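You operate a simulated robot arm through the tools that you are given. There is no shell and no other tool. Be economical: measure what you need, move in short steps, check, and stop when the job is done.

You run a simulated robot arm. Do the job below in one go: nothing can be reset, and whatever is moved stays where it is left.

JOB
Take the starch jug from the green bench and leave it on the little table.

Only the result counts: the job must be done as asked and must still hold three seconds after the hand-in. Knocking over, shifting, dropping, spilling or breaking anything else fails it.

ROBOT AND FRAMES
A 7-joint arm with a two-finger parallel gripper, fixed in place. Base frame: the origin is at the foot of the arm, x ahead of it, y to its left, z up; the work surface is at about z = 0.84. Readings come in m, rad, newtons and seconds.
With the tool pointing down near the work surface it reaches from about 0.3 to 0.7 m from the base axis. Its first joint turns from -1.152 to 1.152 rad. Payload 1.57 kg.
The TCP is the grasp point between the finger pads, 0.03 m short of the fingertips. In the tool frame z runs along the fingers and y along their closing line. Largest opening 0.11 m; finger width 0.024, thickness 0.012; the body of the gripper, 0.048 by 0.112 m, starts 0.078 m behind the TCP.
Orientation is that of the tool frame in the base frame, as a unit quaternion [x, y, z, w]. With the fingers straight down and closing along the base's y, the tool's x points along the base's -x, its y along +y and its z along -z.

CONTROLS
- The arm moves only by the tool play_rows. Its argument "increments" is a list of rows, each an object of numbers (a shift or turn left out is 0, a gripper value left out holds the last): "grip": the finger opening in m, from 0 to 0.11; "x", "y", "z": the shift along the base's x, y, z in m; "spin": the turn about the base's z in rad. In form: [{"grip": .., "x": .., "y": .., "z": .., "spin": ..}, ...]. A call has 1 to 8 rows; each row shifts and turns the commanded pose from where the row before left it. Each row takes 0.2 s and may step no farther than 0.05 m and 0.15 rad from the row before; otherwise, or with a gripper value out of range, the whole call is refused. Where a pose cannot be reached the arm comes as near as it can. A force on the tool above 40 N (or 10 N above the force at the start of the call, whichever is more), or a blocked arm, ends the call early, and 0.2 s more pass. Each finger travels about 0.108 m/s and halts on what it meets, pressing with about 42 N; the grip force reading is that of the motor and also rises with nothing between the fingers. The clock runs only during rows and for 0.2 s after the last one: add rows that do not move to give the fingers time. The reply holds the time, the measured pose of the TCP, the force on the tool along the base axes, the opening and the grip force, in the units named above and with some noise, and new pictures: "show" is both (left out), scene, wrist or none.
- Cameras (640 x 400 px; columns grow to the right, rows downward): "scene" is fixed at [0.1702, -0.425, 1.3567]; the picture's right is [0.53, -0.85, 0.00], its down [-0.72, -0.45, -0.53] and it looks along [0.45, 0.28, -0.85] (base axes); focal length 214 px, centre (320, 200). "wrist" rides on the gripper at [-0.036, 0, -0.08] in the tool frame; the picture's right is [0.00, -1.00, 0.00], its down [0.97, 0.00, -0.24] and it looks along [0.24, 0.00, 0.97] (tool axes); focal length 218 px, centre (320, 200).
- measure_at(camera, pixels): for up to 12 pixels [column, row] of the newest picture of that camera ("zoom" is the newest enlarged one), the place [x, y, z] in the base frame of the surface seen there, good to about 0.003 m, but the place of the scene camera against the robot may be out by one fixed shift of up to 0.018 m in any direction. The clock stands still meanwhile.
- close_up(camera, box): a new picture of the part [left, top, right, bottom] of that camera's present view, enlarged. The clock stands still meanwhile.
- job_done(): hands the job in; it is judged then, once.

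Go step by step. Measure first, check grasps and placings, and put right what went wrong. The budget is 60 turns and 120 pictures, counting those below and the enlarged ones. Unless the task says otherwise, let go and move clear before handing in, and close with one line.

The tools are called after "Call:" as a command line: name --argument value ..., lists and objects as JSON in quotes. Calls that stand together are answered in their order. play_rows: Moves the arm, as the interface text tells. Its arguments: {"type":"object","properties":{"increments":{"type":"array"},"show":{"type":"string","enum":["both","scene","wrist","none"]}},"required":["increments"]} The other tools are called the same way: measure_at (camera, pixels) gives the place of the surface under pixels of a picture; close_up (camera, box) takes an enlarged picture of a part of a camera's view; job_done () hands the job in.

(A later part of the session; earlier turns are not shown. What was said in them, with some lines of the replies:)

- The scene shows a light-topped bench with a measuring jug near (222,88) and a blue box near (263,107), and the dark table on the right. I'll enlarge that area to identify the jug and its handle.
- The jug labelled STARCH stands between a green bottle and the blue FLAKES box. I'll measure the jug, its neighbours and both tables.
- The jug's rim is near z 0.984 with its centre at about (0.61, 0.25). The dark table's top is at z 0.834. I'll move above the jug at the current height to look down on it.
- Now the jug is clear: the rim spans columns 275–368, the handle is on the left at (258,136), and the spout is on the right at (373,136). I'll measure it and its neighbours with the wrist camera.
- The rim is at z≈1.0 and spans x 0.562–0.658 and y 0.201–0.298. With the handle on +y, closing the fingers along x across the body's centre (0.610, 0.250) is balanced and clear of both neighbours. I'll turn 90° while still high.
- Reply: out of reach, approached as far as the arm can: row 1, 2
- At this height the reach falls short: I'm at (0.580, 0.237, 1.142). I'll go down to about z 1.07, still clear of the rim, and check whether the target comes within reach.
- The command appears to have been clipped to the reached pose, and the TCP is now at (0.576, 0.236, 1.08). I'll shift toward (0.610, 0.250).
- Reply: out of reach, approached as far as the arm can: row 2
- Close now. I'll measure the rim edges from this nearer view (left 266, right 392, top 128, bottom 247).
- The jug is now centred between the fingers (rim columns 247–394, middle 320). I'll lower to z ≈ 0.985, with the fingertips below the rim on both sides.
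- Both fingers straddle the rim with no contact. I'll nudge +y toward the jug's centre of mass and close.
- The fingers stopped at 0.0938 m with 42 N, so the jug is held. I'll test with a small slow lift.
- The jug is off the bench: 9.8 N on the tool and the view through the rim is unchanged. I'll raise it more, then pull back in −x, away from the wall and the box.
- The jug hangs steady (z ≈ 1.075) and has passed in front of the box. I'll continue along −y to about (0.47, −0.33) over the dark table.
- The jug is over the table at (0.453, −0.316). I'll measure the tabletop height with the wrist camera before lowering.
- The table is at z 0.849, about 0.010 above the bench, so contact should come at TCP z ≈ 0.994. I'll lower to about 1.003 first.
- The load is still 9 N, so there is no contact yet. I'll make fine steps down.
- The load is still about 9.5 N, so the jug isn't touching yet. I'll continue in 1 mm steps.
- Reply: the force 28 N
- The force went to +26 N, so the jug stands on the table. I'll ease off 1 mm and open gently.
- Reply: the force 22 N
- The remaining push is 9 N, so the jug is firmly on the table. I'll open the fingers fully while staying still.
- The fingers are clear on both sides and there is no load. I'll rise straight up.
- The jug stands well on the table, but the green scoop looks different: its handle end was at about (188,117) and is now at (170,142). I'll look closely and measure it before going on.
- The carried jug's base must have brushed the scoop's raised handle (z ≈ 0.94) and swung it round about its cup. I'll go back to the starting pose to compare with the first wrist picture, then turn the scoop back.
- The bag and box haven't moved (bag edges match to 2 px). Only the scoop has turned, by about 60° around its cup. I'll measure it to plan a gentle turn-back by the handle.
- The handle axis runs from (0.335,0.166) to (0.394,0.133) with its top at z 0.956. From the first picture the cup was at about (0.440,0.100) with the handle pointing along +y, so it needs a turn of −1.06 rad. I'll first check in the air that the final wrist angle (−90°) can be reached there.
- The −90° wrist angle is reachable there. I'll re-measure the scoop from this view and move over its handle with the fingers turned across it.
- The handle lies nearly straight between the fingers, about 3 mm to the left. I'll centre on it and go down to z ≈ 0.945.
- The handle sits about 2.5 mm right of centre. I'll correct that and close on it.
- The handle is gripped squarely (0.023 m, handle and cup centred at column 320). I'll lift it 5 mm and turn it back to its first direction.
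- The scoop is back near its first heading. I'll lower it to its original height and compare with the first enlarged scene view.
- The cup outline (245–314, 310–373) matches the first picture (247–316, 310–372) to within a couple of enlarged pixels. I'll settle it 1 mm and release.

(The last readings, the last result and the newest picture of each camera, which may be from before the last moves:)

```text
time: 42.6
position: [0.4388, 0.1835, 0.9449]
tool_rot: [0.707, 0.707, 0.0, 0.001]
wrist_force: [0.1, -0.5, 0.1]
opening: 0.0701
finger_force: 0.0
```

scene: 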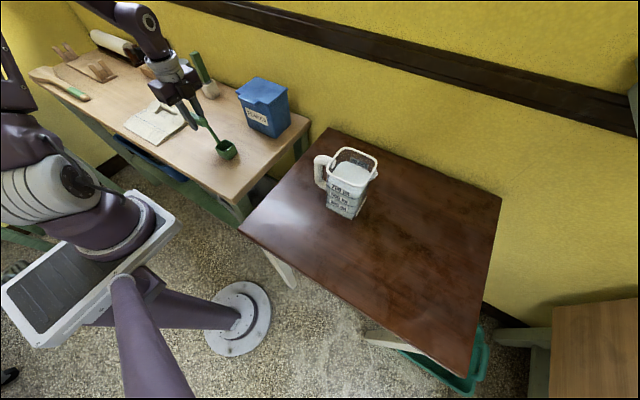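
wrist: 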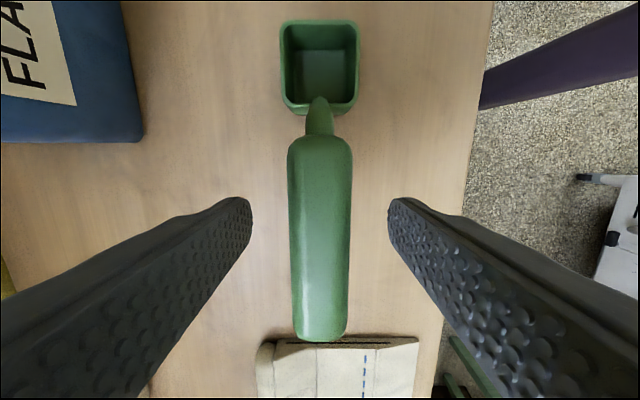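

The scoop stands free. I'll rise straight up and return to the starting pose to compare.

Call:
play_rows --increments '[{"z": 0.02}, {"z": 0.04}, {"z": 0.05}, {"z": 0.05}, {"z": 0.048}, {"spin": 0.1428, "x": -0.009, "y": -0.016}, {"spin": 0.1428, "x": -0.009, "y": -0.016}, {"spin": 0.1428, "x": -0.009, "y": -0.016}]' --show "none"

Call:
play_rows --increments '[{"spin": 0.1428, "x": -0.009, "y": -0.016}, {"spin": 0.1428, "x": -0.009, "y": -0.016}, {"spin": 0.1428, "x": -0.009, "y": -0.015, "grip": 0.11}, {"spin": 0.1428, "x": -0.002}, {"spin": 0.1428}, {"spin": 0.1428}, {"spin": 0.1428}, {"spin": 0.1428}]' --show "both"

Call:
close_up --camera "wrist" --box '[80, 0, 400, 200]'

Call:
close_up --camera "scene" --box '[170, 40, 310, 170]'

```text
time: 44.4
position: [0.4111, 0.1339, 1.158]
tool_rot: [0.539, 0.842, 0.001, 0.0]
wrist_force: [0.5, -0.2, -1.0]
opening: 0.0701
finger_force: 0.0
```

```text
time: 46.2
position: [0.3813, 0.0877, 1.1546]
tool_rot: [-0.001, 1.0, 0.0, 0.001]
wrist_force: [-0.2, -0.5, 0.3]
opening: 0.1102
finger_force: 0.1
```

scene: 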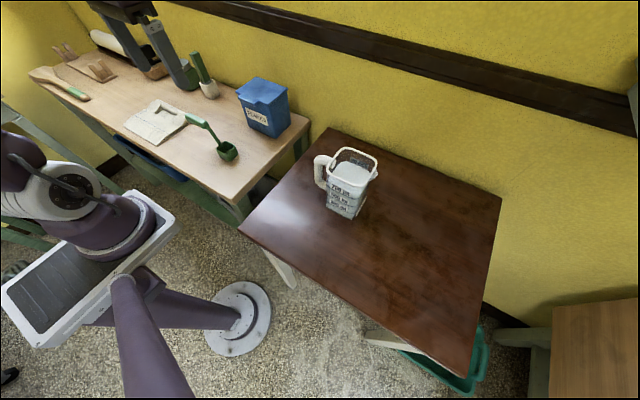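
wrist: 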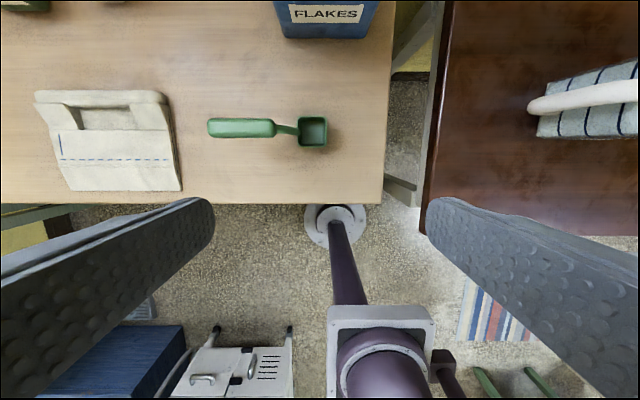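

```text
2.00 times, centred on (240, 100) of wrist
```

zoom: 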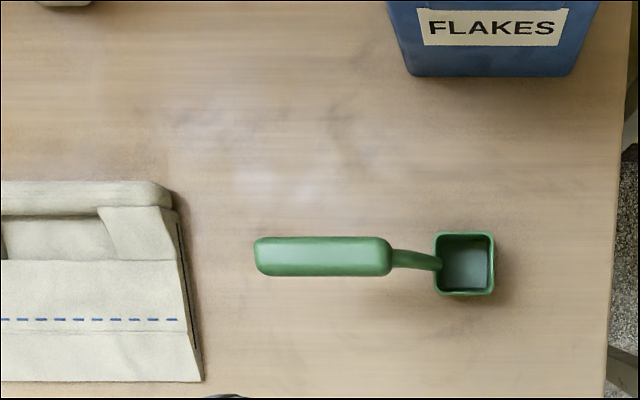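

```text
3.08 times, centred on (240, 105) of scene
```

zoom: 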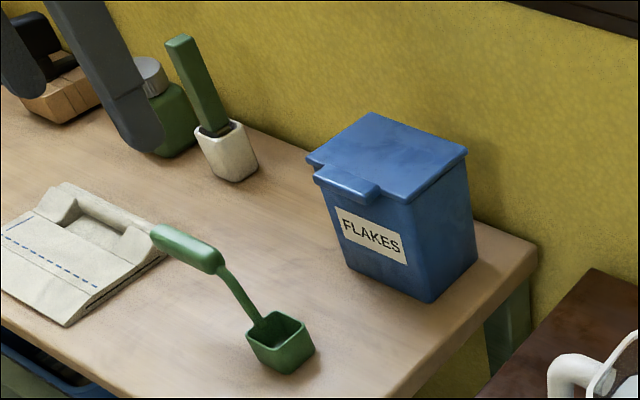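

Both enlarged views now match the first ones: the scoop handle spans 255–392 and the cup 434–495, against 435–497 before. The bag and box are unchanged, the jug stands upright on the dark table and the arm is clear, so I'm handing in.

Call:
job_done

```text
The job is handed in.
```

The starch jug is standing upright on the little table with the arm clear, but on the way its base knocked the green scoop round by about 60°; I put the scoop back to within about 2 mm of where it was.
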